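You operate a simulated robot arm through the tools that you are given. There is no shell and no other tool.

You are at the controls of a simulated two-armed robot. One attempt, no reset.

JOB
Take the cap off the bottle on the top of the pink table and lay it down there.

Only the result counts: the job must be done as asked and must still hold three seconds after the hand-in. Knocking over, shifting, dropping, spilling or breaking anything else fails it. Lids that push on must go on centred and level and be pressed home; caps that screw on are set level and turned clockwise until they are tight.

ROBOT AND FRAMES
Two 7-joint arms with three-finger grippers on one trunk, on a base that moves. Base frame: it is fixed to the floor where the robot stands at the start and does not move with it; the origin is under the middle of the robot, x ahead of it, y to its left, z up; the surface under the hand at the start is at about z = 850. Lengths are in mm, angles in degrees, forces in N, time in s.
The left shoulder is at the start at [42, 154, 1007], the right one opposite. With the tool pointing down near the work surface each hand reaches from about 100 to 620 mm from the robot's upright axis, wherever it stands, measured 20 degrees to its own side. Payload 2.69 kg a hand.
The TCP of each hand is the grasp point between the finger pads, 29 mm short of the fingertips. In the tool frame z runs along the fingers and y along their closing line. The gripper opens to 120 mm; its body begins 78 mm behind the TCP.
Orientation is told as [roll, pitch, yaw] about the base's x, y, z axes, in that order, counted from this pose: with the fingers straight down and closing along the base's y, the tool's x points along the base's -x, its y along +y and its z along -z.

CONTROLS
- The arms move only by the tool drive_tool. It takes "left_motion", "right_motion" or both (then of equal length, played together; a hand with none holds still); each is a list of rows, each an object (a shift or turn left out is 0, a gripper value left out holds the last) with "gripper": the closure, from 0 (fully open) to 1 (shut); "xyz": the shift along the tool's x, y, z in mm, a list of three; "turn": the turn, a rotation vector about the tool's x, y, z in degrees, a list of three. In form: [{"gripper": gripper, "xyz": [dx, dy, dz], "turn": [wx, wy, wz]}, ...]. A call has 1 to 20 rows; each row is the pose to reach, as a shift and turn from the pose commanded when the call began, along the tool's axes at that moment. Each row takes 0.2 s and may step no farther than 50 mm and 8.6 degrees from the row before; otherwise, or with a gripper value out of range, the whole call is refused. A pose out of reach is approached as far as the arm can. The call stops where the force on the tool passes 40 N (or 10 N more than at its start, if that is more) or the arm is blocked; 0.2 s more then pass. The fingers move at their own pace (about 136.2 mm/s each) and stop on an object; they squeeze with about 40 N. The grip force told is the motor's: it shows also when the fingers shut on nothing. Time passes only in rows, and 0.2 s behind the last, so rows that repeat a pose let the fingers close. It gives the time, the measured TCP pose, the force on the tool (base axes), the opening and the grip force at its end, in the units of the frame above (readings bear some noise), with the torque about the TCP (base axes, N m) and any sound that the robot's microphone picked up, and new pictures: "show" is both (left out), scene, wrist or none (wrist: the cameras of the hands that moved).
- Cameras (640 x 400 px; columns grow to the right, rows downward): "scene" is now at [146.7, 42.2, 1202.3]; the picture's right is [0.46, -0.89, 0.00], its down [-0.11, -0.06, -0.99] and it looks along [0.88, 0.46, -0.13] (base axes); focal length 214 px, centre (320, 200). "left" rides on the left gripper at [63, 0, -104] in its tool frame; the picture's right is [0.00, 1.00, 0.00], its down [-0.83, 0.00, -0.56] and it looks along [-0.56, 0.00, 0.83] (tool axes); focal length 275 px, centre (320, 200). "right" rides on the right gripper at [63, 0, -104] in its tool frame; the picture's right is [0.00, 1.00, 0.00], its down [-0.83, 0.00, -0.56] and it looks along [-0.56, 0.00, 0.83] (tool axes); focal length 275 px, centre (320, 200). There is no depth. A picture from a camera that has moved, and an enlarged one, comes with that camera's place and axes in the base frame and with its lens.
- raise_lower(by): moves the trunk up (or, below 0, down) by that many mm; the arms and the scene camera ride with it, the base frame stays. It gives what a move gives, with no picture.
- steer(legs): drives the robot by 1 to 6 legs, each [ahead, left, turn to the left] in mm, mm and degrees, along the robot's own axes; the way and the turn of a leg run together, so that a leg with both is an arc; at most 1500 mm and 180 degrees a leg. The arms and the cameras ride along, it lands a little off, and it stops where it bumps. It gives what a move gives, and a new picture of the scene camera.
- head_to(pan, tilt): turns the head with the scene camera to pan (to the left, within 80 degrees either way) and tilt (down, from -29 to 69), counted from straight ahead of the robot (the tilt from the chest, where the trunk bows). It gives what a move gives, and a new picture of the scene camera.
- close_up(camera, box): a new picture of the part [left, top, right, bottom] of that camera's present view, enlarged. The clock stands still meanwhile.
- hand_in(): hands the job in; it is judged then, once.

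Nothing tells you exact positions but the pictures and the camera data. Unless the task says otherwise, let go and move clear before handing in.

The tools are called after "Call:" by a JSON object that holds its "api" and its "payload". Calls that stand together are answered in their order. drive_tool: Moves the arms, as the interface text tells. Its arguments: {"type":"object","properties":{"left_motion":{"type":"array"},"right_motion":{"type":"array"},"show":{"type":"string","enum":["both","scene","wrist","none"]}},"required":[]} The other tools are called the same way: raise_lower (by) moves the trunk up or down; steer (legs) drives the base; head_to (pan, tilt) turns the head that bears the scene camera; close_up (camera, box) takes an enlarged picture of a part of a camera's view; hand_in () hands the job in.

At the start:

```text
clock: 0.0
left_tcp_pos: [346.5, 443.7, 1090.1]
left_orientation: [0.2, -0.1, -0.1]
left_wrist_force: [0.5, 0.3, -0.8]
left_moment: [0.01, 0.02, 0.0]
left_width: 119.8
left_finger_force: 0.1
right_tcp_pos: [280.2, -10.2, 1162.5]
right_orientation: [0.0, 0.0, 0.0]
right_wrist_force: [-0.3, 0.0, 0.3]
right_moment: [0.0, 0.02, 0.0]
right_width: 120.0
right_finger_force: 0.1
trunk travel left (down, up): [-375.0, 63.0]
robot x, y, heading: [-1.8, -1.8, -0.1]
head pan, tilt (commanded): [27.3, 7.3]
```

scene: 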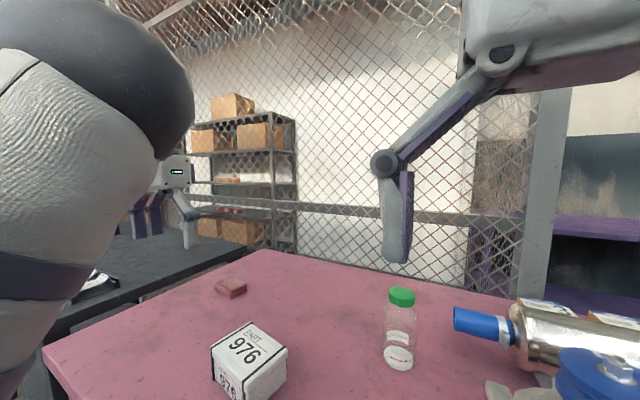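
right: 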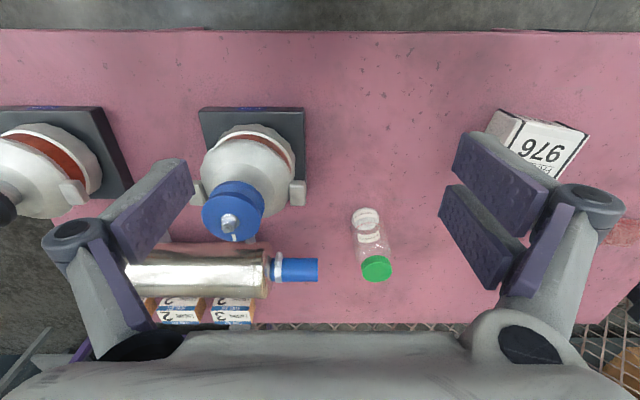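
left: 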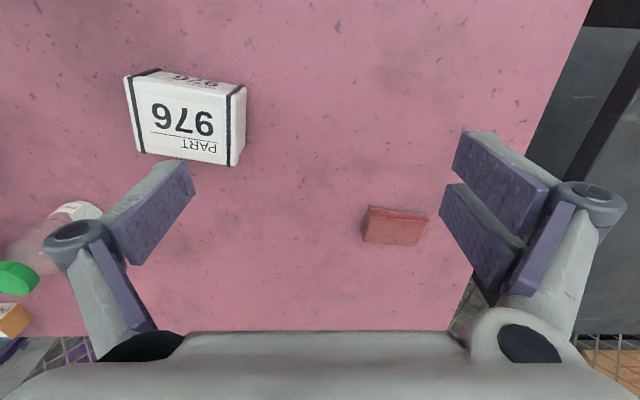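

I see a green-capped clear bottle standing at roughly [533, 78], with its cap near z = 980. There is a box to its left, and a valve stand and a lying cylinder to its right. I'll look closer before I plan the two-handed opening.

Call:
{"api": "close_up", "payload": {"camera": "scene", "box": [350, 270, 450, 390]}}

Call:
{"api": "close_up", "payload": {"camera": "right", "box": [320, 190, 440, 300]}}

Call:
{"api": "head_to", "payload": {"pan": 10, "tilt": 35}}

```text
3.33 times, centred on (400, 330) of scene
camera zoom: at [146.7, 42.2, 1202.3], right [0.46, -0.89, 0.0], down [-0.11, -0.06, -0.99], along [0.88, 0.46, -0.13], focal length 715 px, centre (53, -233)
```

zoom: 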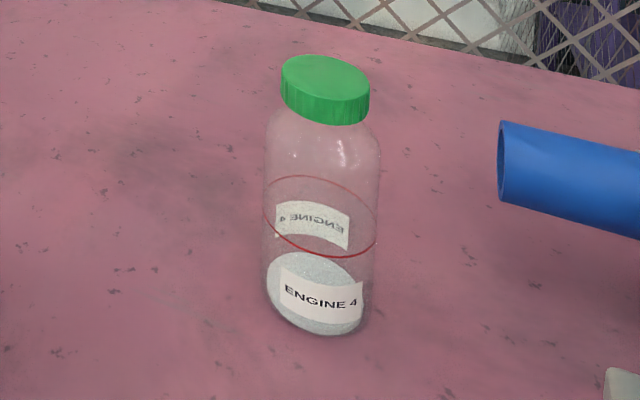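

```text
3.64 times, centred on (380, 245) of right
camera zoom: at [217.5, -9.4, 1267.4], right [0.0, 1.0, 0.0], down [0.83, 0.0, 0.56], along [0.56, 0.0, -0.83], focal length 1001 px, centre (102, 36)
```

zoom: 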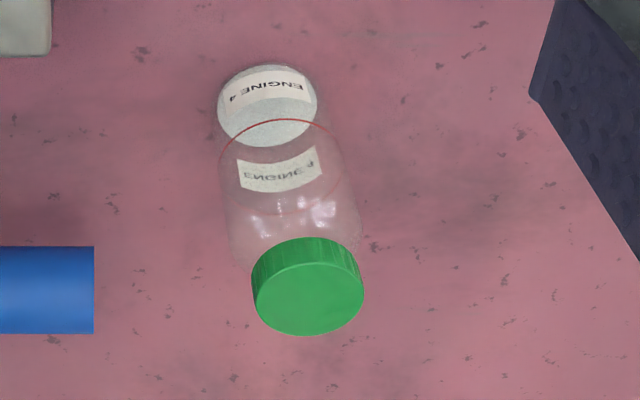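

```text
clock: 0.9
left_tcp_pos: [346.2, 442.8, 1092.1]
left_orientation: [0.1, -0.1, -0.1]
left_wrist_force: [-1.0, -0.1, -1.3]
left_moment: [0.03, -0.02, 0.02]
left_width: 120.0
left_finger_force: 0.1
right_tcp_pos: [283.8, -11.0, 1162.1]
right_orientation: [-0.2, 0.1, -0.3]
right_wrist_force: [61.7, -24.1, -22.3]
right_moment: [3.09, 5.27, 2.74]
right_width: 120.3
right_finger_force: 0.0
trunk travel left (down, up): [-375.0, 63.0]
robot x, y, heading: [-2.8, -1.0, -0.1]
head pan, tilt (commanded): [10.0, 35.0]
camera scene: at [155.8, 18.7, 1180.3], right [0.2, -0.98, 0.0], down [-0.35, -0.07, -0.94], along [0.92, 0.19, -0.35], focal length 214 px, centre (320, 200)
```

scene: 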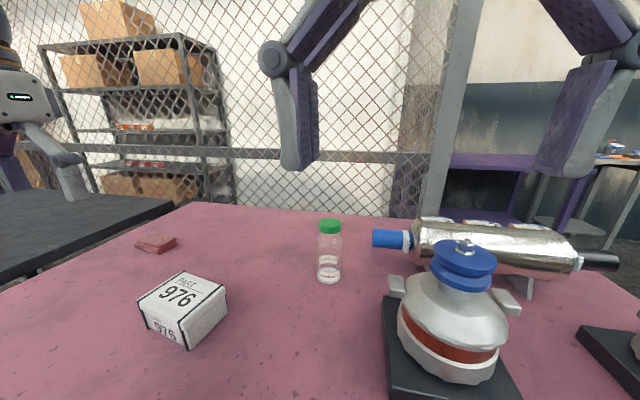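

The bottle is about 60 mm wide with a ribbed 46 mm screw cap whose top is at z ≈ 981. The head has bumped into the right arm, so I'll move the right hand forward and out of the way first.

Call:
{"api": "drive_tool", "payload": {"right_motion": [{"xyz": [-20, -15, 0]}, {"xyz": [-40, -30, 0]}, {"xyz": [-60, -50, 0]}, {"xyz": [-80, -75, 0]}, {"xyz": [-100, -100, 0]}, {"xyz": [-110, -130, 0]}, {"xyz": [-110, -160, 0]}], "show": "both"}}

```text
clock: 2.5
left_tcp_pos: [347.2, 442.8, 1091.9]
left_orientation: [0.2, -0.1, -0.1]
left_wrist_force: [1.0, 0.2, 0.5]
left_moment: [0.04, 0.04, -0.01]
left_width: 120.3
left_finger_force: 0.1
right_tcp_pos: [401.1, -170.3, 1141.9]
right_orientation: [0.0, 0.0, 0.0]
right_wrist_force: [0.1, -0.5, 0.3]
right_moment: [0.02, 0.0, -0.02]
right_width: 120.0
right_finger_force: 0.0
right hand out of reach, approached as far as the arm can: row 6, 7
trunk travel left (down, up): [-375.0, 63.0]
robot x, y, heading: [-1.9, -3.0, -0.1]
head pan, tilt (commanded): [10.0, 35.0]
camera scene: at [151.7, 14.0, 1157.6], right [0.17, -0.98, 0.0], down [-0.57, -0.1, -0.82], along [0.81, 0.14, -0.57], focal length 214 px, centre (320, 200)
camera right: at [337.4, -170.8, 1245.8], right [0.0, 1.0, 0.0], down [0.83, 0.0, 0.56], along [0.56, 0.0, -0.83], focal length 275 px, centre (320, 200)
```

scene: 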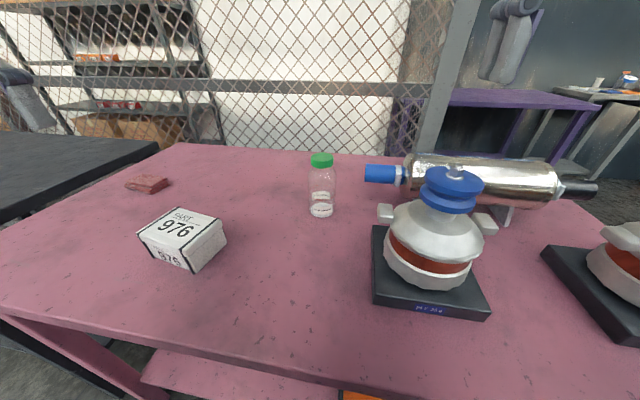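
right: 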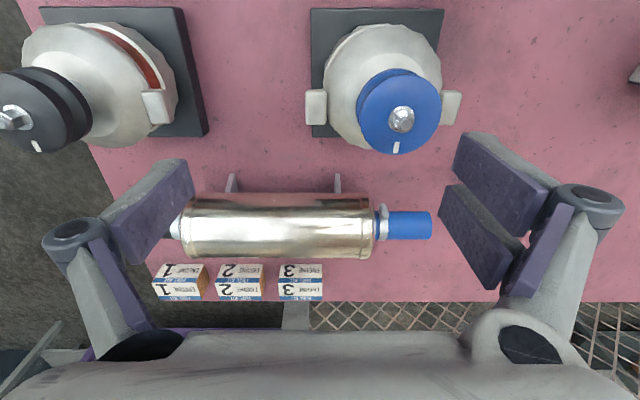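

The head is free now. I'll raise the trunk so the arms have more reach over the bottle, then look at the left hand to learn the gripper's shape.

Call:
{"api": "raise_lower", "payload": {"by": 55}}

Call:
{"api": "head_to", "payload": {"pan": 60, "tilt": 15}}

```text
clock: 3.5
left_tcp_pos: [347.1, 443.5, 1145.0]
left_orientation: [0.1, 0.0, 0.1]
left_wrist_force: [0.3, -0.5, -1.3]
left_moment: [0.03, 0.04, -0.01]
left_width: 119.5
left_finger_force: 0.1
right_tcp_pos: [402.6, -168.7, 1195.3]
right_orientation: [-0.1, 0.0, 0.0]
right_wrist_force: [0.3, 0.8, -0.7]
right_moment: [0.0, 0.03, -0.01]
right_width: 119.7
right_finger_force: 0.1
trunk travel left (down, up): [-430.0, 8.0]
robot x, y, heading: [2.0, 0.1, -0.1]
head pan, tilt (commanded): [10.0, 35.0]
```

```text
clock: 4.7
left_tcp_pos: [345.1, 442.6, 1146.1]
left_orientation: [0.0, -0.1, -0.1]
left_wrist_force: [-0.1, 0.1, -0.1]
left_moment: [0.01, 0.01, 0.02]
left_width: 120.0
left_finger_force: 0.0
right_tcp_pos: [401.2, -170.4, 1196.6]
right_orientation: [0.0, 0.0, 0.0]
right_wrist_force: [0.0, 0.8, 0.5]
right_moment: [-0.03, 0.01, -0.02]
right_width: 120.1
right_finger_force: 0.0
trunk travel left (down, up): [-430.0, 8.0]
robot x, y, heading: [1.2, -2.3, 0.3]
head pan, tilt (commanded): [60.0, 15.0]
camera scene: at [60.0, 80.7, 1253.5], right [0.87, -0.5, 0.0], down [-0.13, -0.22, -0.97], along [0.48, 0.84, -0.26], focal length 214 px, centre (320, 200)
```

scene: 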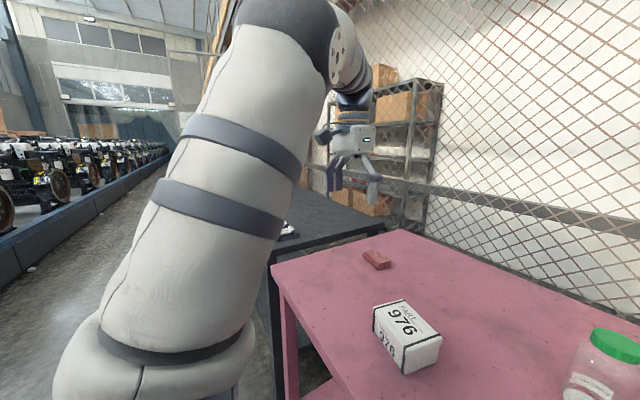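

Call:
{"api": "close_up", "payload": {"camera": "scene", "box": [290, 60, 430, 220]}}

```text
2.50 times, centred on (360, 140) of scene
camera zoom: at [60.0, 80.7, 1253.5], right [0.87, -0.5, 0.0], down [-0.13, -0.22, -0.97], along [0.48, 0.84, -0.26], focal length 536 px, centre (220, 350)
```

zoom: 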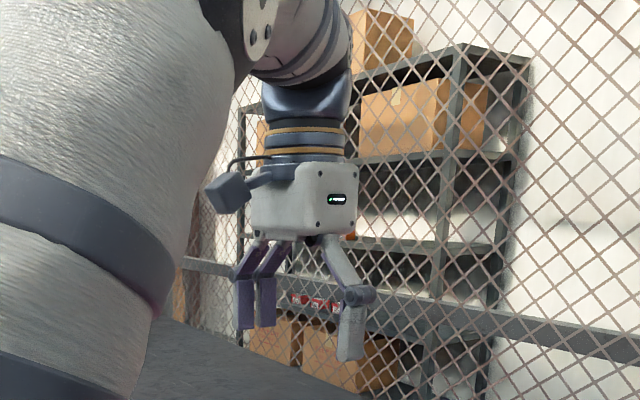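

The gripper body is roughly 90 mm wide, with the wrist camera block on one side. I'll turn the head back toward the bottle, and bring the right hand, pointing forward and down, to a spot in front of the bottle. That hand will hold the bottle's body while the left unscrews the cap from above.

Call:
{"api": "head_to", "payload": {"pan": 30, "tilt": 25}}

Call:
{"api": "drive_tool", "payload": {"right_motion": [{"xyz": [0, 15, 15], "turn": [0, -6, 0]}, {"xyz": [0, 30, 30], "turn": [0, -12, 0]}, {"xyz": [0, 45, 45], "turn": [0, -18, 0]}, {"xyz": [-5, 60, 60], "turn": [0, -24, 0]}, {"xyz": [-10, 75, 75], "turn": [0, -30, 0]}, {"xyz": [-15, 90, 90], "turn": [0, -36, 0]}, {"xyz": [-20, 105, 105], "turn": [0, -42, 0]}, {"xyz": [-25, 120, 120], "turn": [0, -48, 0]}, {"xyz": [-25, 135, 135], "turn": [0, -54, 0]}, {"xyz": [-25, 150, 145], "turn": [0, -60, 0]}, {"xyz": [-25, 165, 150], "turn": [0, -65, 0]}], "show": "both"}}

```text
clock: 5.6
left_tcp_pos: [346.7, 444.1, 1145.4]
left_orientation: [0.1, 0.0, 0.0]
left_wrist_force: [0.2, 0.5, -0.6]
left_moment: [-0.01, 0.0, -0.03]
left_width: 120.0
left_finger_force: 0.0
right_tcp_pos: [402.1, -169.2, 1196.7]
right_orientation: [-0.1, 0.1, 0.0]
right_wrist_force: [0.0, 0.2, -0.2]
right_moment: [0.0, -0.03, 0.0]
right_width: 120.1
right_finger_force: 0.1
trunk travel left (down, up): [-430.0, 8.0]
robot x, y, heading: [2.7, -4.2, -0.1]
head pan, tilt (commanded): [30.0, 25.0]
camera scene: at [92.9, 45.9, 1237.3], right [0.5, -0.87, 0.0], down [-0.37, -0.21, -0.91], along [0.78, 0.45, -0.42], focal length 214 px, centre (320, 200)
```

scene: 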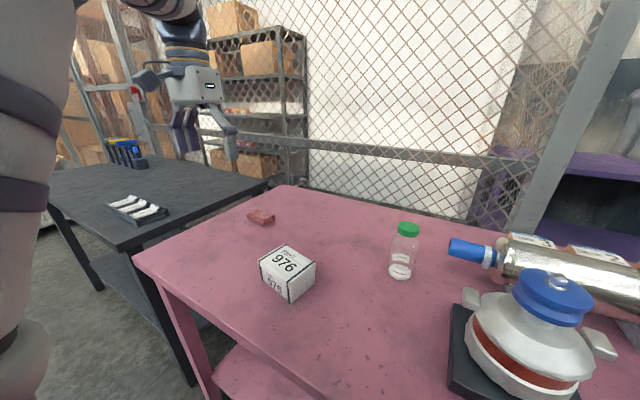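

```text
clock: 8.0
left_tcp_pos: [347.1, 443.1, 1145.2]
left_orientation: [0.1, -0.2, -0.1]
left_wrist_force: [0.0, 0.5, 0.3]
left_moment: [0.0, -0.05, -0.02]
left_width: 120.1
left_finger_force: 0.0
right_tcp_pos: [426.8, -3.9, 1047.1]
right_orientation: [-0.1, -65.0, 0.1]
right_wrist_force: [-0.4, 1.2, 0.2]
right_moment: [0.0, 0.0, -0.02]
right_width: 120.0
right_finger_force: 0.0
trunk travel left (down, up): [-430.0, 8.0]
robot x, y, heading: [1.4, 1.0, 0.1]
head pan, tilt (commanded): [30.0, 25.0]
camera scene: at [93.1, 46.2, 1237.3], right [0.5, -0.87, 0.0], down [-0.37, -0.21, -0.91], along [0.78, 0.45, -0.42], focal length 214 px, centre (320, 200)
camera right: at [304.2, -4.7, 1033.7], right [0.0, 1.0, 0.0], down [-0.15, 0.0, 0.99], along [0.99, 0.0, 0.15], focal length 275 px, centre (320, 200)
```

scene: 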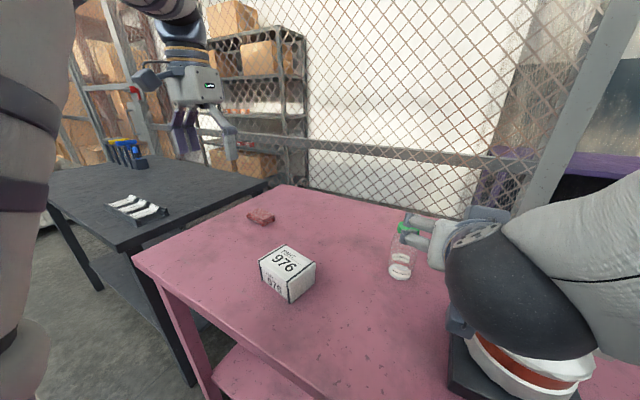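
right: 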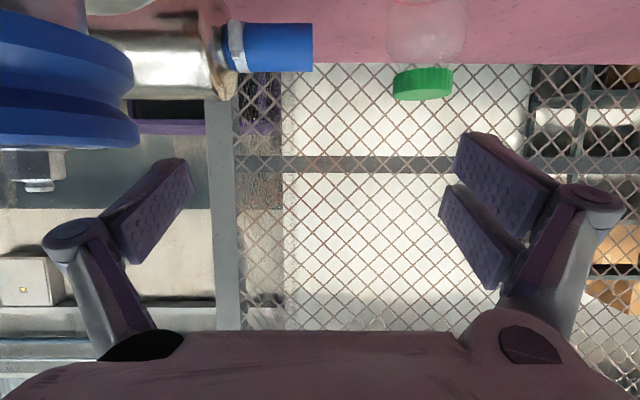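

The right hand now points forward and 25° down. I'll lower it to the bottle's mid-body height and line it up in y, still short of the bottle.

Call:
{"api": "drive_tool", "payload": {"right_motion": [{"xyz": [10, 30, 4]}, {"xyz": [30, 55, 12]}, {"xyz": [55, 75, 22]}, {"xyz": [85, 83, 35]}, {"xyz": [112, 83, 46]}, {"xyz": [134, 83, 55]}], "show": "both"}}

```text
clock: 9.4
left_tcp_pos: [347.0, 443.0, 1146.2]
left_orientation: [0.1, 0.1, -0.1]
left_wrist_force: [0.0, -0.1, -0.5]
left_moment: [-0.03, 0.0, 0.0]
left_width: 119.8
left_finger_force: 0.0
right_tcp_pos: [422.9, 77.0, 904.2]
right_orientation: [1.8, -65.2, -2.4]
right_wrist_force: [0.6, -0.4, 0.4]
right_moment: [-0.02, -0.01, 0.0]
right_width: 119.9
right_finger_force: 0.1
trunk travel left (down, up): [-430.0, 8.0]
robot x, y, heading: [-1.6, -3.0, 0.1]
head pan, tilt (commanded): [30.0, 25.0]
camera scene: at [93.5, 45.9, 1237.2], right [0.5, -0.87, 0.0], down [-0.37, -0.21, -0.91], along [0.78, 0.45, -0.42], focal length 214 px, centre (320, 200)
camera right: at [301.4, 78.1, 890.7], right [0.01, 1.0, 0.01], down [-0.16, -0.01, 0.99], along [0.99, -0.01, 0.16], focal length 275 px, centre (320, 200)
```

scene: 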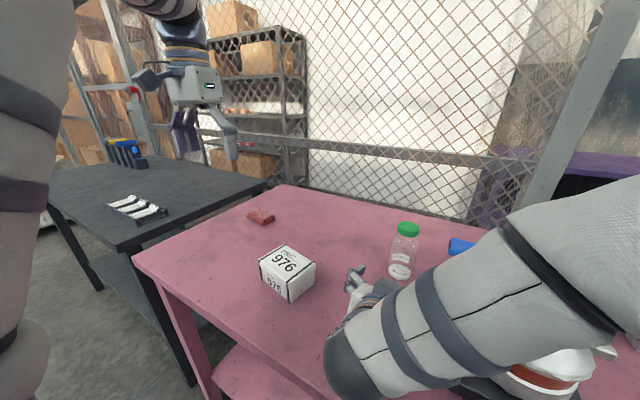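
right: 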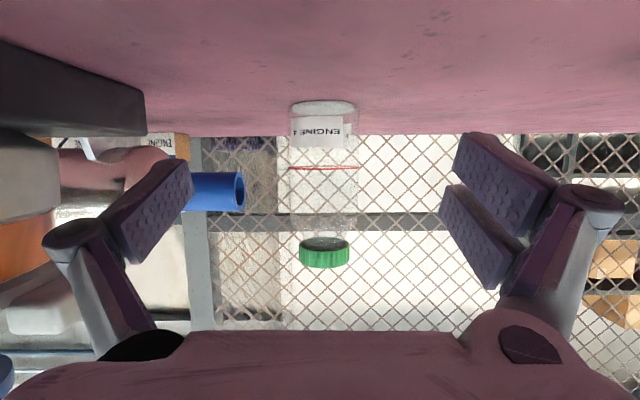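

I have a clear view along the approach: the bottle's axis is at about [540, 79], its body is 60 mm wide, and the cap spans z ≈ 966–982. I'll slide the open fingers around the body.

Call:
{"api": "drive_tool", "payload": {"right_motion": [{"xyz": [-9, 0.5, 22]}, {"xyz": [-18, 1, 44]}, {"xyz": [-26, 1.5, 65]}, {"xyz": [-34, 1.5, 84]}, {"xyz": [-40, 1.5, 99]}], "show": "both"}}

```text
clock: 10.6
left_tcp_pos: [345.4, 443.5, 1146.5]
left_orientation: [0.1, -0.1, -0.1]
left_wrist_force: [1.0, -0.7, -0.3]
left_moment: [-0.01, 0.0, -0.01]
left_width: 119.9
left_finger_force: 0.0
right_tcp_pos: [529.8, 75.9, 896.1]
right_orientation: [0.6, -64.8, -1.0]
right_wrist_force: [1.0, 0.7, -0.1]
right_moment: [-0.01, 0.0, -0.02]
right_width: 119.9
right_finger_force: 0.1
trunk travel left (down, up): [-430.0, 8.0]
robot x, y, heading: [-1.8, -3.4, 0.3]
head pan, tilt (commanded): [30.0, 25.0]
camera scene: at [93.1, 45.9, 1237.3], right [0.5, -0.87, 0.0], down [-0.37, -0.21, -0.91], along [0.78, 0.45, -0.42], focal length 214 px, centre (320, 200)
camera right: at [408.1, 77.0, 883.2], right [0.01, 1.0, 0.0], down [-0.15, 0.0, 0.99], along [0.99, -0.01, 0.15], focal length 275 px, centre (320, 200)
```

scene: 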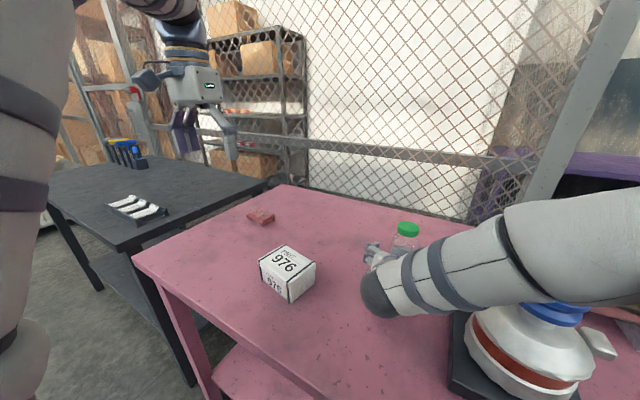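
right: 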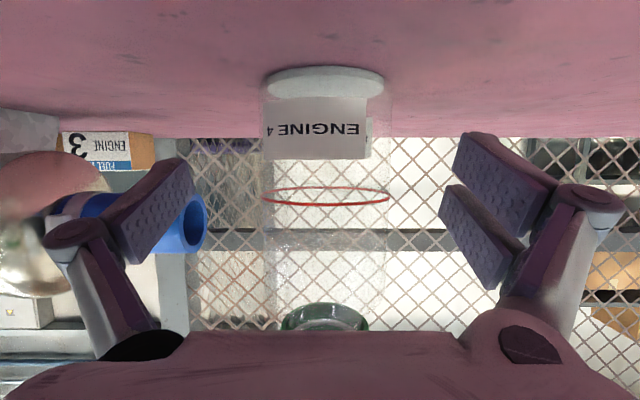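

The bottle sits between the fingers, about 3 mm toward +y from the centre. I'll adjust for that and close on the body gently.

Call:
{"api": "drive_tool", "payload": {"right_motion": [{"xyz": [-2.5, 2.5, 5.4]}, {"xyz": [-2.5, 2.5, 5.4], "gripper": 0.2}, {"xyz": [-2.5, 2.5, 5.4], "gripper": 0.35}, {"xyz": [-2.5, 2.5, 5.4], "gripper": 0.42}, {"xyz": [-2.5, 2.5, 5.4], "gripper": 0.42}], "show": "wrist"}}

```text
clock: 11.8
left_tcp_pos: [345.3, 443.2, 1146.0]
left_orientation: [0.1, -0.1, -0.1]
left_wrist_force: [0.5, -0.5, 0.1]
left_moment: [-0.03, 0.0, 0.02]
left_width: 119.8
left_finger_force: 0.0
right_tcp_pos: [534.8, 79.7, 896.2]
right_orientation: [0.3, -64.9, -0.6]
right_wrist_force: [0.2, -0.1, -0.7]
right_moment: [-0.02, 0.01, 0.01]
right_width: 69.7
right_finger_force: 0.0
trunk travel left (down, up): [-430.0, 8.0]
robot x, y, heading: [-0.9, -1.7, -0.0]
head pan, tilt (commanded): [30.0, 25.0]
camera right: at [413.4, 79.3, 882.1], right [0.01, 1.0, 0.0], down [-0.15, 0.0, 0.99], along [0.99, 0.0, 0.15], focal length 275 px, centre (320, 200)
```

right: 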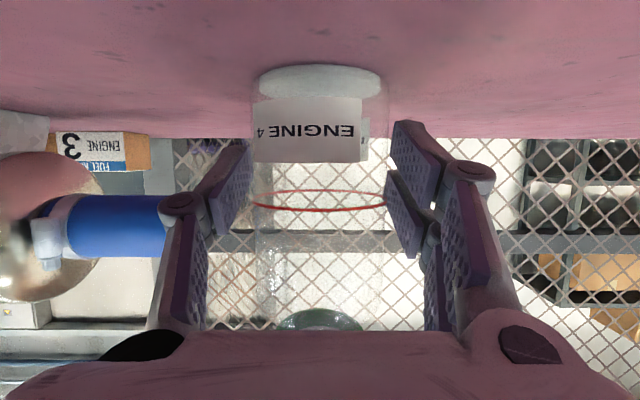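

The fingers straddle the body evenly at a 70 mm opening. Now I'll close the rest of the way.

Call:
{"api": "drive_tool", "payload": {"right_motion": [{"gripper": 0.46}, {"gripper": 0.49}, {"gripper": 0.52}, {"gripper": 0.6}, {"gripper": 1.0}, {"gripper": 1.0}, {"gripper": 1.0}], "show": "both"}}

```text
clock: 13.4
left_tcp_pos: [346.5, 442.8, 1147.1]
left_orientation: [0.1, -0.1, -0.1]
left_wrist_force: [-0.8, -0.4, -0.2]
left_moment: [0.01, -0.03, 0.03]
left_width: 120.1
left_finger_force: 0.1
right_tcp_pos: [535.5, 78.7, 896.5]
right_orientation: [0.6, -64.9, -0.9]
right_wrist_force: [-0.3, -0.3, 1.2]
right_moment: [0.01, 0.0, 0.01]
right_width: 56.4
right_finger_force: 40.0
trunk travel left (down, up): [-430.0, 8.0]
robot x, y, heading: [2.4, -2.5, 0.1]
head pan, tilt (commanded): [30.0, 25.0]
camera scene: at [93.0, 45.9, 1237.3], right [0.5, -0.87, 0.0], down [-0.37, -0.21, -0.91], along [0.78, 0.45, -0.42], focal length 214 px, centre (320, 200)
camera right: at [413.6, 80.0, 883.5], right [0.0, 1.0, 0.0], down [-0.15, 0.0, 0.99], along [0.99, 0.0, 0.15], focal length 275 px, centre (320, 200)
```

scene: 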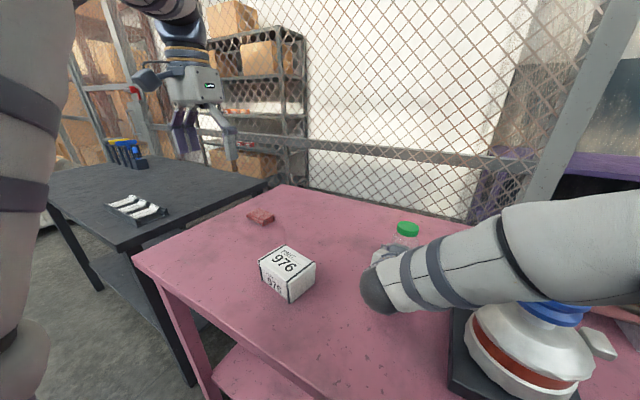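
right: 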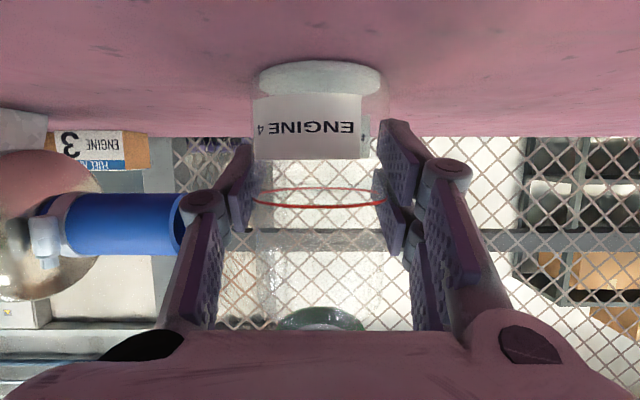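

The bottle is held firmly (56 mm wide, 40 N), with its axis at about [536, 79]. Now I'll bring the left hand over, high and short of the cap, to view it from above.

Call:
{"api": "drive_tool", "payload": {"left_motion": [{"xyz": [-20, -40, 0]}, {"xyz": [-45, -80, 0]}, {"xyz": [-70, -120, 0]}, {"xyz": [-95, -160, 0]}, {"xyz": [-115, -200, 5]}, {"xyz": [-125, -240, 15]}, {"xyz": [-127, -280, 25]}, {"xyz": [-127, -320, 35]}, {"xyz": [-127, -350, 45]}, {"xyz": [-127, -364, 48]}], "show": "both"}}

```text
clock: 15.6
left_tcp_pos: [473.3, 79.3, 1098.9]
left_orientation: [0.1, -0.2, -0.1]
left_wrist_force: [1.2, -0.5, -0.1]
left_moment: [0.02, 0.0, 0.02]
left_width: 119.8
left_finger_force: 0.1
right_tcp_pos: [535.1, 79.8, 896.1]
right_orientation: [0.6, -64.9, -0.8]
right_wrist_force: [-0.1, -0.3, -0.3]
right_moment: [0.0, 0.0, 0.02]
right_width: 56.3
right_finger_force: 39.7
trunk travel left (down, up): [-430.0, 8.0]
robot x, y, heading: [-0.9, -2.4, 0.1]
head pan, tilt (commanded): [30.0, 25.0]
camera scene: at [92.9, 45.7, 1237.3], right [0.5, -0.87, 0.0], down [-0.37, -0.21, -0.91], along [0.78, 0.45, -0.42], focal length 214 px, centre (320, 200)
camera left: at [410.5, 79.5, 1202.1], right [0.01, 1.0, 0.0], down [0.83, -0.01, 0.56], along [0.56, 0.0, -0.83], focal length 275 px, centre (320, 200)
```

scene: 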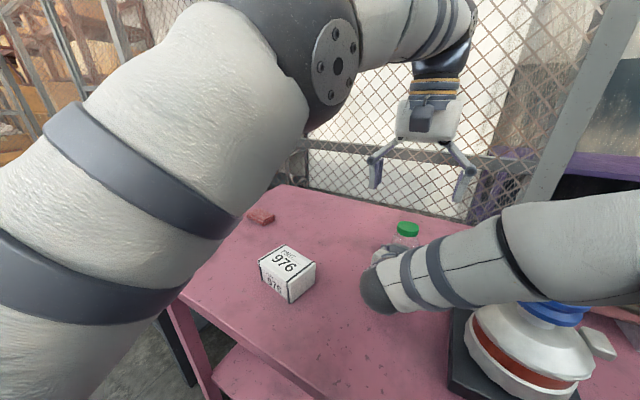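
left: 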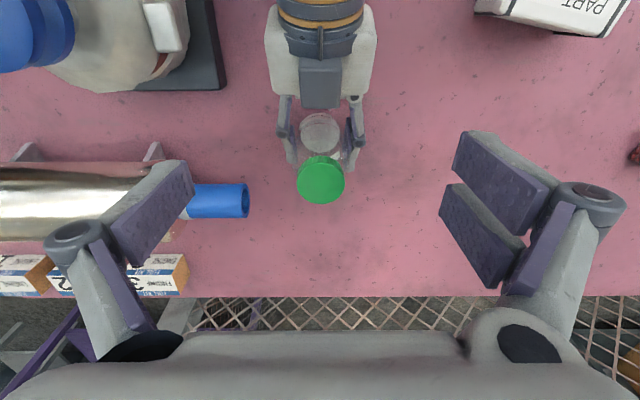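

Call:
{"api": "close_up", "payload": {"camera": "left", "box": [260, 40, 390, 220]}}

Call:
{"api": "close_up", "payload": {"camera": "scene", "box": [340, 60, 500, 320]}}

```text
2.22 times, centred on (325, 130) of left
camera zoom: at [410.5, 79.5, 1202.1], right [0.01, 1.0, 0.0], down [0.83, -0.01, 0.56], along [0.56, 0.0, -0.83], focal length 612 px, centre (309, 356)
```

zoom: 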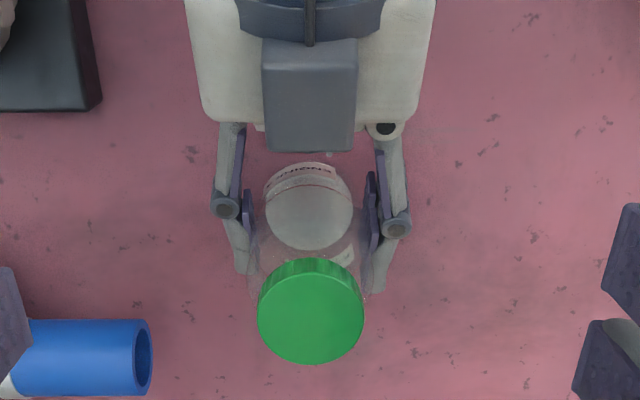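

```text
1.54 times, centred on (420, 190) of scene
camera zoom: at [92.9, 45.7, 1237.3], right [0.5, -0.87, 0.0], down [-0.37, -0.21, -0.91], along [0.78, 0.45, -0.42], focal length 330 px, centre (166, 215)
```

zoom: 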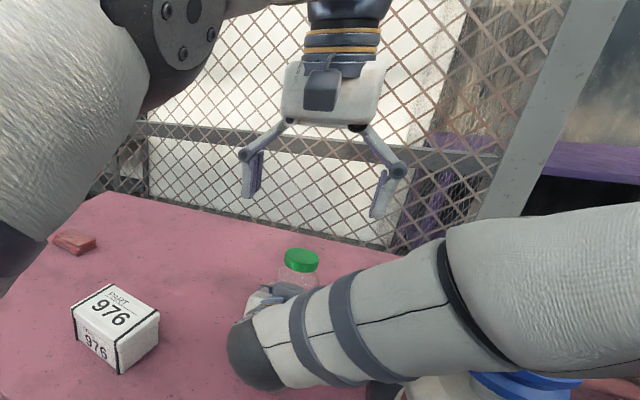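

The cap's centre reads about [537, 80] with its top at z ≈ 982. I'll move the left hand just above it with the fingers partly open, pre-rotating it clockwise to leave room for a long counter-clockwise stroke.

Call:
{"api": "drive_tool", "payload": {"left_motion": [{"xyz": [-10, 0, 10], "turn": [0, 0, 8], "gripper": 0.2}, {"xyz": [-20, 0, 20], "turn": [0, 0, 16], "gripper": 0.33}, {"xyz": [-30, 0.5, 30], "turn": [0, 0, 24]}, {"xyz": [-40, 0.5, 40], "turn": [0, 0, 32]}, {"xyz": [-50, 0.8, 48], "turn": [0, 0, 40]}, {"xyz": [-58, 0.8, 56], "turn": [0, 0, 48]}, {"xyz": [-63, 0.8, 64], "turn": [0, 0, 56]}, {"xyz": [-63.7, 0.8, 70], "turn": [0, 0, 64]}, {"xyz": [-63.7, 0.8, 73], "turn": [0, 0, 72]}, {"xyz": [-63.7, 0.8, 73], "turn": [0, 0, 80]}, {"xyz": [-63.7, 0.8, 73], "turn": [0, 0, 85]}, {"xyz": [-63.7, 0.8, 73], "turn": [0, 0, 85]}], "show": "both"}}

```text
clock: 18.2
left_tcp_pos: [527.0, 87.1, 1023.5]
left_orientation: [0.0, -0.1, -85.2]
left_wrist_force: [-0.5, 0.2, 1.2]
left_moment: [0.05, 0.01, 0.0]
left_width: 80.4
left_finger_force: 0.1
left hand out of reach, approached as far as the arm can: row 4, 5, 6, 7, 8, 9, 10, 11, 12
right_tcp_pos: [534.6, 78.9, 896.6]
right_orientation: [0.4, -65.0, -0.9]
right_wrist_force: [-0.7, -0.1, 0.9]
right_moment: [0.08, -0.01, 0.02]
right_width: 56.4
right_finger_force: 40.4
trunk travel left (down, up): [-430.0, 8.0]
robot x, y, heading: [-2.1, 2.9, 0.2]
head pan, tilt (commanded): [30.0, 25.0]
camera scene: at [92.8, 45.8, 1237.3], right [0.5, -0.87, 0.0], down [-0.37, -0.21, -0.91], along [0.78, 0.45, -0.42], focal length 214 px, centre (320, 200)
camera left: at [522.1, 149.8, 1127.0], right [1.0, 0.08, 0.0], down [0.07, -0.83, 0.56], along [0.05, -0.55, -0.83], focal length 275 px, centre (320, 200)
```

scene: 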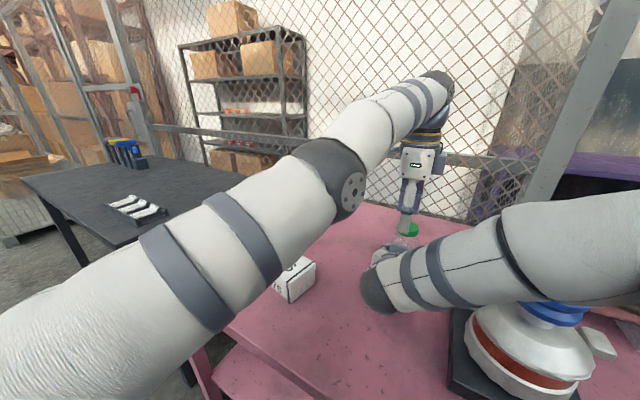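
left: 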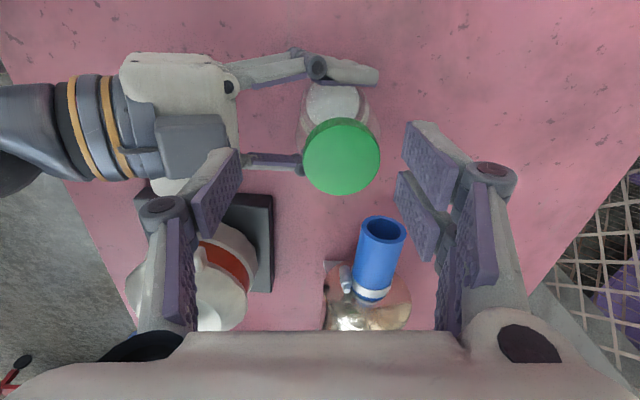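

The left arm is near full stretch here but should reach at the grip height. The near finger would come close to the right gripper, so I'll rotate back to about −55° and narrow the opening before descending.

Call:
{"api": "drive_tool", "payload": {"left_motion": [{"turn": [0, 0, -8], "gripper": 0.4}, {"turn": [0, 0, -16], "gripper": 0.45}, {"turn": [0, 0, -24]}, {"turn": [0, 0, -30]}, {"xyz": [0, 0, 4], "turn": [0, 0, -30]}], "show": "both"}}

```text
clock: 19.4
left_tcp_pos: [528.0, 88.8, 1019.8]
left_orientation: [0.1, 0.0, -55.0]
left_wrist_force: [0.7, -0.1, -0.1]
left_moment: [0.01, 0.04, -0.01]
left_width: 65.9
left_finger_force: 0.1
right_tcp_pos: [534.2, 78.7, 897.0]
right_orientation: [0.5, -65.1, -0.8]
right_wrist_force: [-0.9, 0.9, -0.3]
right_moment: [0.07, 0.02, 0.03]
right_width: 56.4
right_finger_force: 39.7
trunk travel left (down, up): [-430.0, 8.0]
robot x, y, heading: [-0.6, 0.4, -0.2]
head pan, tilt (commanded): [30.0, 25.0]
camera scene: at [92.8, 45.9, 1237.3], right [0.5, -0.87, 0.0], down [-0.37, -0.21, -0.91], along [0.78, 0.45, -0.42], focal length 214 px, centre (320, 200)
camera left: at [491.4, 139.6, 1122.3], right [0.82, 0.57, 0.0], down [0.47, -0.68, 0.56], along [0.32, -0.46, -0.83], focal length 275 px, centre (320, 200)
```

scene: 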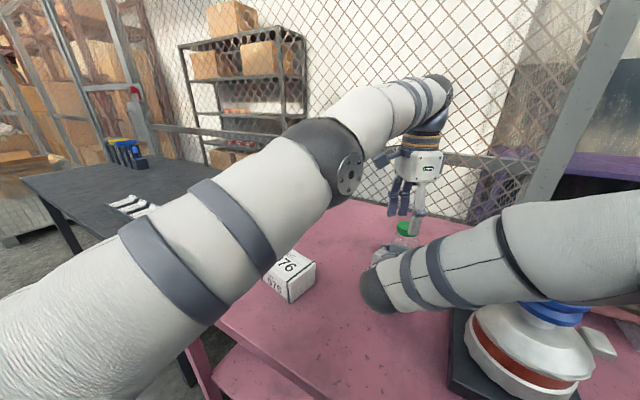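
left: 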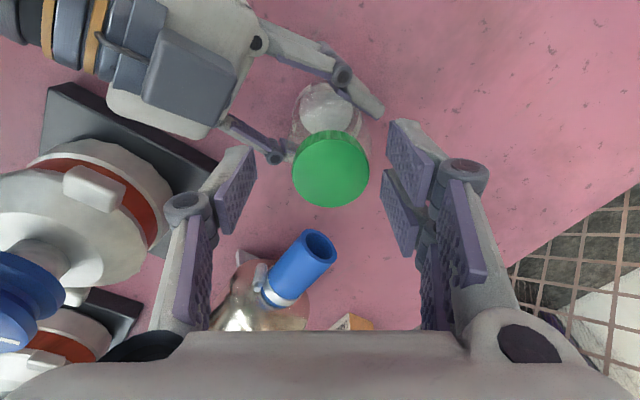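

Call:
{"api": "close_up", "payload": {"camera": "left", "box": [250, 100, 410, 230]}}

```text
3.08 times, centred on (330, 165) of left
camera zoom: at [491.4, 139.6, 1122.3], right [0.82, 0.57, 0.0], down [0.47, -0.68, 0.56], along [0.32, -0.46, -0.83], focal length 847 px, centre (289, 308)
```

zoom: 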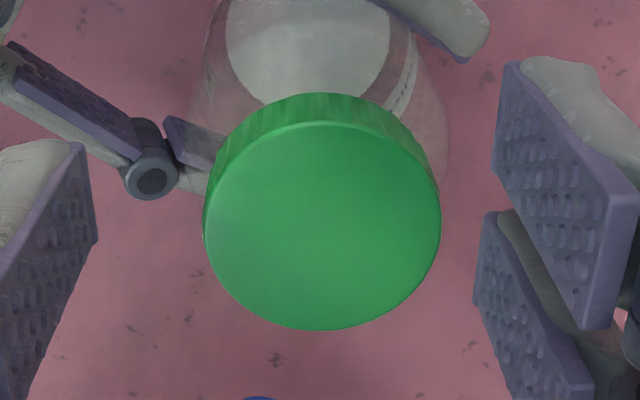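

Near full reach there's hardly any margin for lifting the cap. I'll look down to see how much room the base has before I decide whether to move the robot closer.

Call:
{"api": "head_to", "payload": {"pan": 0, "tilt": 60}}

```text
clock: 20.4
left_tcp_pos: [526.9, 87.6, 1019.7]
left_orientation: [0.1, -0.1, -55.1]
left_wrist_force: [0.7, 0.5, 0.3]
left_moment: [0.01, 0.02, 0.02]
left_width: 66.1
left_finger_force: 0.1
right_tcp_pos: [535.2, 80.2, 895.5]
right_orientation: [0.4, -65.0, -0.7]
right_wrist_force: [0.5, 0.6, 0.4]
right_moment: [0.05, 0.0, 0.01]
right_width: 56.7
right_finger_force: 39.8
trunk travel left (down, up): [-430.0, 8.0]
robot x, y, heading: [1.0, -1.4, 0.1]
head pan, tilt (commanded): [0.0, 60.0]
camera scene: at [79.8, -0.1, 1187.3], right [0.0, -1.0, 0.0], down [-0.87, 0.0, -0.5], along [0.5, 0.0, -0.87], focal length 214 px, centre (320, 200)
```

scene: 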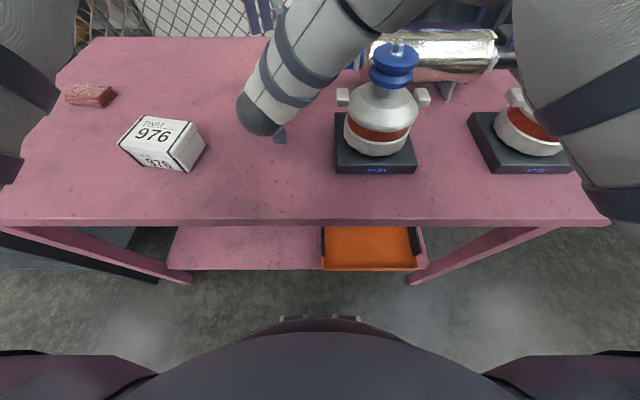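

Call:
{"api": "close_up", "payload": {"camera": "scene", "box": [220, 0, 460, 180]}}

```text
2.22 times, centred on (340, 90) of scene
camera zoom: at [79.8, -0.1, 1187.3], right [0.0, -1.0, 0.0], down [-0.87, 0.0, -0.5], along [0.5, 0.0, -0.87], focal length 477 px, centre (276, 444)
```

zoom: 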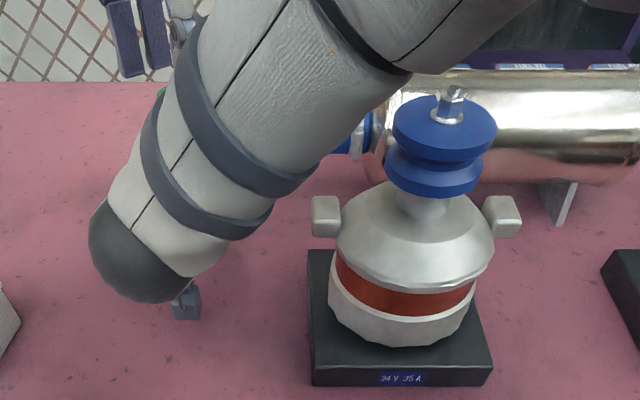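

The base has over 140 mm of clearance in front. Turning the robot about 10° to the right would bring the left shoulder closer and draw the right elbow away from the valve stand. So I'll back the left hand off, let go of the bottle and reposition.

Call:
{"api": "drive_tool", "payload": {"left_motion": [{"xyz": [15, -7, -18]}, {"xyz": [35, -16, -36]}, {"xyz": [55, -25, -54]}, {"xyz": [75, -34, -70]}, {"xyz": [92, -41, -80]}], "right_motion": [{"gripper": 0.5}, {"gripper": 0.45}, {"gripper": 0.35}, {"gripper": 0.2}, {"gripper": 0.0}], "show": "both"}}

```text
clock: 21.6
left_tcp_pos: [440.2, 140.5, 1099.9]
left_orientation: [0.2, -0.1, -55.1]
left_wrist_force: [-0.9, 0.2, 0.6]
left_moment: [0.0, -0.04, -0.01]
left_width: 66.0
left_finger_force: 0.1
right_tcp_pos: [534.7, 80.0, 896.5]
right_orientation: [0.5, -65.0, -0.8]
right_wrist_force: [-0.6, -0.1, 0.4]
right_moment: [0.02, -0.01, 0.01]
right_width: 120.0
right_finger_force: 0.0
trunk travel left (down, up): [-430.0, 8.0]
robot x, y, heading: [-3.9, -1.6, 0.1]
head pan, tilt (commanded): [0.0, 60.0]
camera scene: at [79.3, 0.0, 1187.3], right [0.0, -1.0, 0.0], down [-0.87, 0.0, -0.5], along [0.5, 0.0, -0.87], focal length 214 px, centre (320, 200)
camera right: at [413.2, 80.1, 883.5], right [0.0, 1.0, 0.0], down [-0.15, 0.0, 0.99], along [0.99, 0.0, 0.15], focal length 275 px, centre (320, 200)
camera left: at [405.3, 192.2, 1203.0], right [0.82, 0.57, 0.0], down [0.47, -0.68, 0.56], along [0.32, -0.46, -0.83], focal length 275 px, centre (320, 200)
```

scene: 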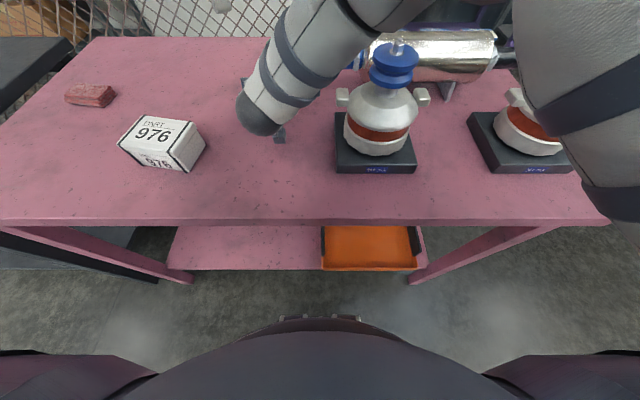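
right: 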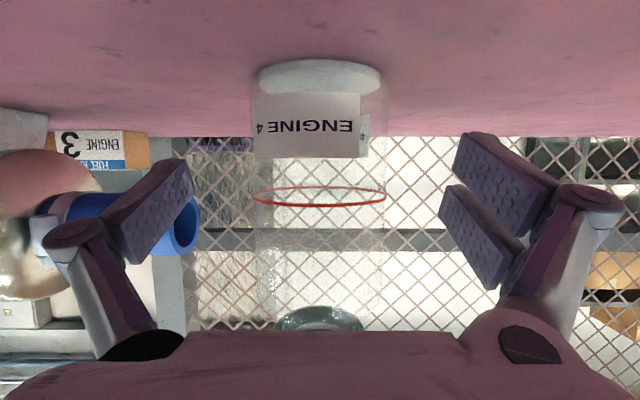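
left: 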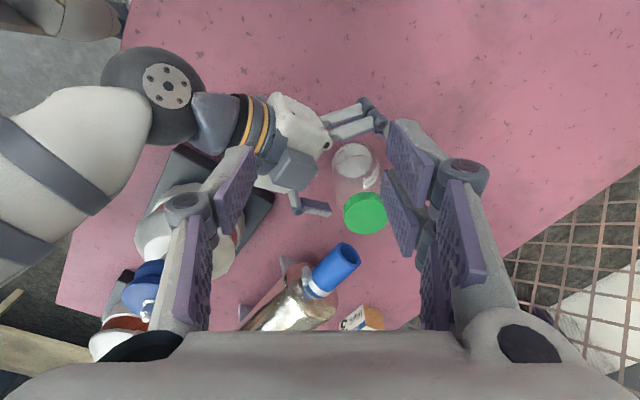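

The bottle stands undisturbed. I'll retract the right hand straight back and lift it, while the left moves aside.

Call:
{"api": "drive_tool", "payload": {"left_motion": [{"xyz": [31, 12, -4]}, {"xyz": [62, 24, -8]}, {"xyz": [93, 36, -12]}, {"xyz": [124, 48, -16]}, {"xyz": [154, 59, -20]}, {"xyz": [154, 59, -20]}, {"xyz": [154, 59, -20]}, {"xyz": [154, 59, -20]}, {"xyz": [154, 59, -20]}, {"xyz": [154, 59, -20]}], "right_motion": [{"xyz": [10, 0, -21]}, {"xyz": [20, 0, -42]}, {"xyz": [30, 0, -63]}, {"xyz": [40, 0, -84]}, {"xyz": [48.6, 0, -104]}, {"xyz": [21.4, 0, -116.7]}, {"xyz": [-5.8, 0, -129.4]}, {"xyz": [-33, 0, -142]}, {"xyz": [-60, 0, -155]}, {"xyz": [-87, 0, -168]}], "show": "scene"}}

```text
clock: 23.8
left_tcp_pos: [399.8, 299.1, 1119.3]
left_orientation: [0.2, 0.0, -55.0]
left_wrist_force: [-0.4, 0.0, -0.2]
left_moment: [-0.04, 0.0, -0.03]
left_width: 66.4
left_finger_force: 0.0
right_tcp_pos: [415.4, 82.8, 1041.9]
right_orientation: [0.3, -64.5, -0.3]
right_wrist_force: [0.2, -0.4, -0.5]
right_moment: [0.03, -0.02, -0.03]
right_width: 119.5
right_finger_force: 0.1
trunk travel left (down, up): [-430.0, 8.0]
robot x, y, heading: [-1.9, 0.1, 0.0]
head pan, tilt (commanded): [0.0, 60.0]
camera scene: at [105.8, -7.2, 1251.6], right [-0.07, -1.0, 0.0], down [-0.28, 0.02, -0.96], along [0.96, -0.07, -0.28], focal length 214 px, centre (320, 200)
```

scene: 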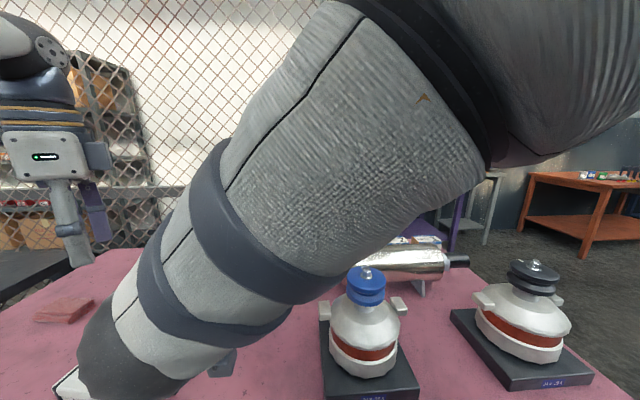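

The right forearm is pressing against the lowered head, so I'll raise and pan the head clear before turning.

Call:
{"api": "head_to", "payload": {"pan": 35, "tilt": 10}}

```text
clock: 25.0
left_tcp_pos: [401.0, 298.5, 1119.7]
left_orientation: [0.2, 0.0, -55.0]
left_wrist_force: [-0.5, -0.2, 0.8]
left_moment: [0.03, 0.01, 0.0]
left_width: 65.9
left_finger_force: 0.0
right_tcp_pos: [416.3, 82.7, 1044.1]
right_orientation: [0.1, -65.2, 0.1]
right_wrist_force: [-0.3, -0.6, 0.1]
right_moment: [0.01, -0.01, 0.01]
right_width: 120.0
right_finger_force: 0.1
trunk travel left (down, up): [-430.0, 8.0]
robot x, y, heading: [-1.1, 1.1, -0.1]
head pan, tilt (commanded): [35.0, 10.0]
camera scene: at [89.5, 52.8, 1261.9], right [0.57, -0.82, 0.0], down [-0.14, -0.1, -0.98], along [0.81, 0.56, -0.17], focal length 214 px, centre (320, 200)
```

scene: 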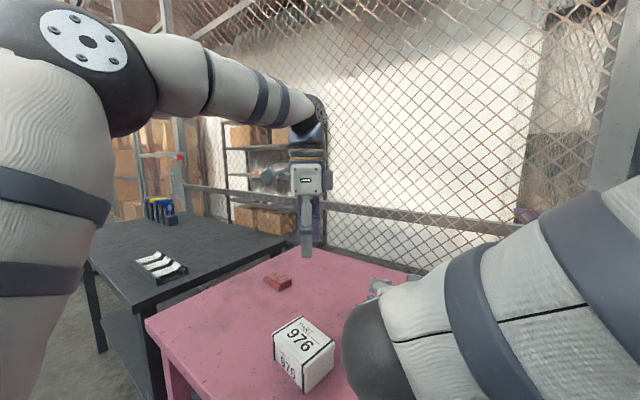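

Everything is clear and high. I'll turn the base 10° to the right in place.

Call:
{"api": "steer", "payload": {"legs": [[0, 0, -10]]}}

```text
clock: 26.1
left_tcp_pos: [447.0, 224.0, 1119.1]
left_orientation: [0.1, 0.1, -65.2]
left_wrist_force: [0.1, 1.2, 0.8]
left_moment: [0.03, 0.01, 0.0]
left_width: 66.4
left_finger_force: 0.0
right_tcp_pos: [424.5, 8.0, 1043.3]
right_orientation: [0.1, -65.1, -10.2]
right_wrist_force: [-0.2, 1.2, -0.1]
right_moment: [0.03, -0.03, 0.03]
right_width: 120.0
right_finger_force: 0.0
trunk travel left (down, up): [-430.0, 8.0]
robot x, y, heading: [3.1, 1.2, -9.9]
head pan, tilt (commanded): [35.0, 10.0]
camera scene: at [97.4, 36.6, 1261.7], right [0.42, -0.91, 0.0], down [-0.16, -0.07, -0.98], along [0.89, 0.41, -0.17], focal length 214 px, centre (320, 200)
```

scene: 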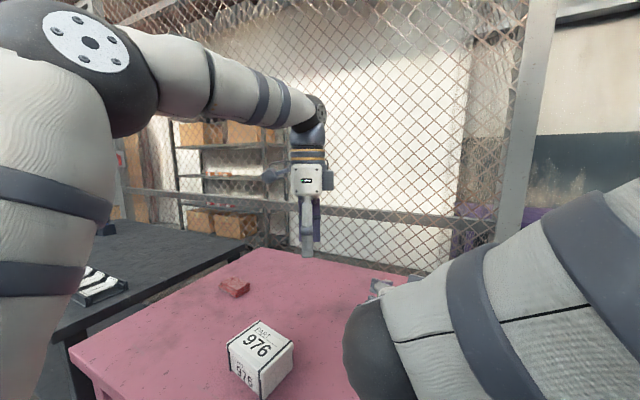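

The turn landed well. Next I'll bring the right hand back to the pre-grasp pose in front of the bottle, squared to +x again.

Call:
{"api": "drive_tool", "payload": {"right_motion": [{"xyz": [7, 23, -3], "turn": [-3, 0, -1.4]}, {"xyz": [17, 46, -6], "turn": [-6, 0, -2.8]}, {"xyz": [26, 69.3, -8.5], "turn": [-9.06, 0, -4.23]}, {"xyz": [53.5, 69.3, 4.3], "turn": [-9.06, 0, -4.23]}, {"xyz": [81, 69.3, 17], "turn": [-9.06, 0, -4.23]}, {"xyz": [108, 69.3, 29.8], "turn": [-9.06, 0, -4.23]}, {"xyz": [135.7, 69.3, 42.6], "turn": [-9.06, 0, -4.23]}], "show": "both"}}

```text
clock: 27.7
left_tcp_pos: [447.2, 224.3, 1118.8]
left_orientation: [0.1, 0.0, -65.2]
left_wrist_force: [0.4, 0.2, 0.2]
left_moment: [0.0, -0.03, -0.01]
left_width: 66.1
left_finger_force: 0.1
right_tcp_pos: [419.6, 78.2, 903.7]
right_orientation: [0.1, -65.2, -0.7]
right_wrist_force: [-1.2, 0.4, 0.3]
right_moment: [-0.02, 0.02, 0.0]
right_width: 120.0
right_finger_force: 0.1
trunk travel left (down, up): [-430.0, 8.0]
robot x, y, heading: [1.2, -2.7, -10.0]
head pan, tilt (commanded): [35.0, 10.0]
camera scene: at [97.7, 36.9, 1261.5], right [0.42, -0.91, 0.0], down [-0.16, -0.07, -0.98], along [0.89, 0.41, -0.17], focal length 214 px, centre (320, 200)
camera right: at [298.6, 78.3, 890.7], right [0.01, 1.0, 0.0], down [-0.15, 0.0, 0.99], along [0.99, -0.01, 0.15], focal length 275 px, centre (320, 200)
```

scene: 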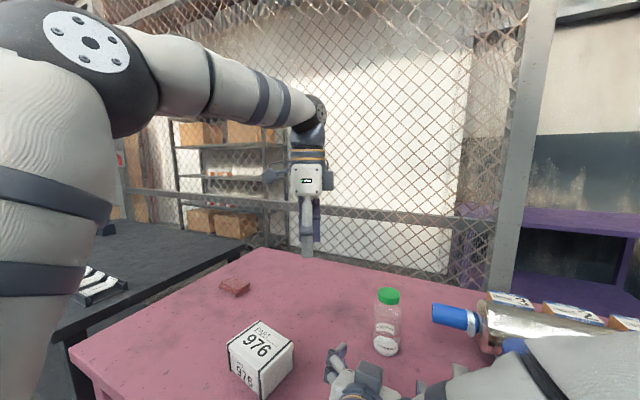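
right: 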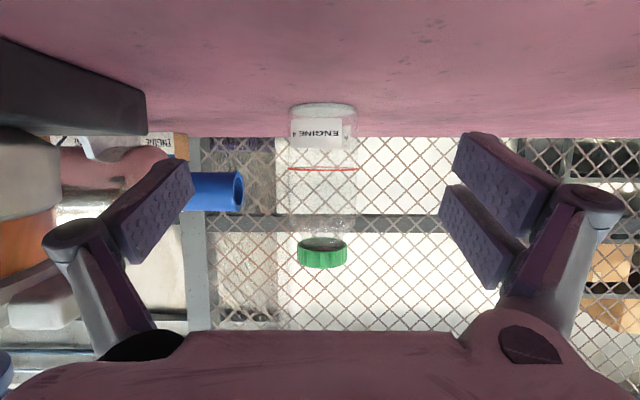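

Call:
{"api": "head_to", "payload": {"pan": 10, "tilt": 40}}

```text
clock: 28.6
left_tcp_pos: [446.5, 223.1, 1119.8]
left_orientation: [0.0, -0.1, -65.3]
left_wrist_force: [0.2, -0.2, -0.9]
left_moment: [-0.02, 0.01, -0.03]
left_width: 66.1
left_finger_force: 0.1
right_tcp_pos: [419.6, 78.0, 905.5]
right_orientation: [0.2, -65.1, -0.5]
right_wrist_force: [0.7, 0.5, -0.8]
right_moment: [0.02, -0.01, 0.02]
right_width: 120.2
right_finger_force: 0.1
trunk travel left (down, up): [-430.0, 8.0]
robot x, y, heading: [-0.3, -0.3, -10.2]
head pan, tilt (commanded): [10.0, 40.0]
camera scene: at [98.0, -2.5, 1214.0], right [0.0, -1.0, 0.0], down [-0.64, 0.0, -0.77], along [0.77, 0.0, -0.64], focal length 214 px, centre (320, 200)
```

scene: 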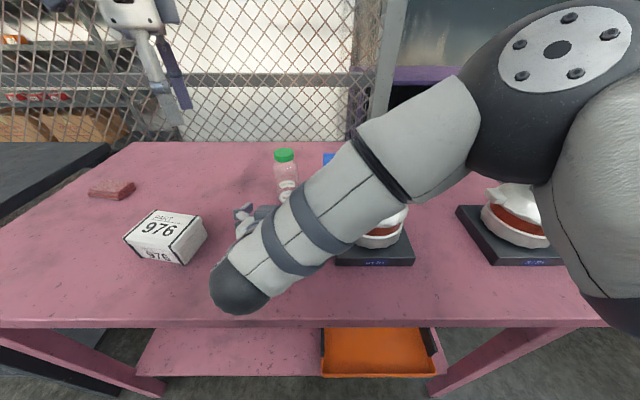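

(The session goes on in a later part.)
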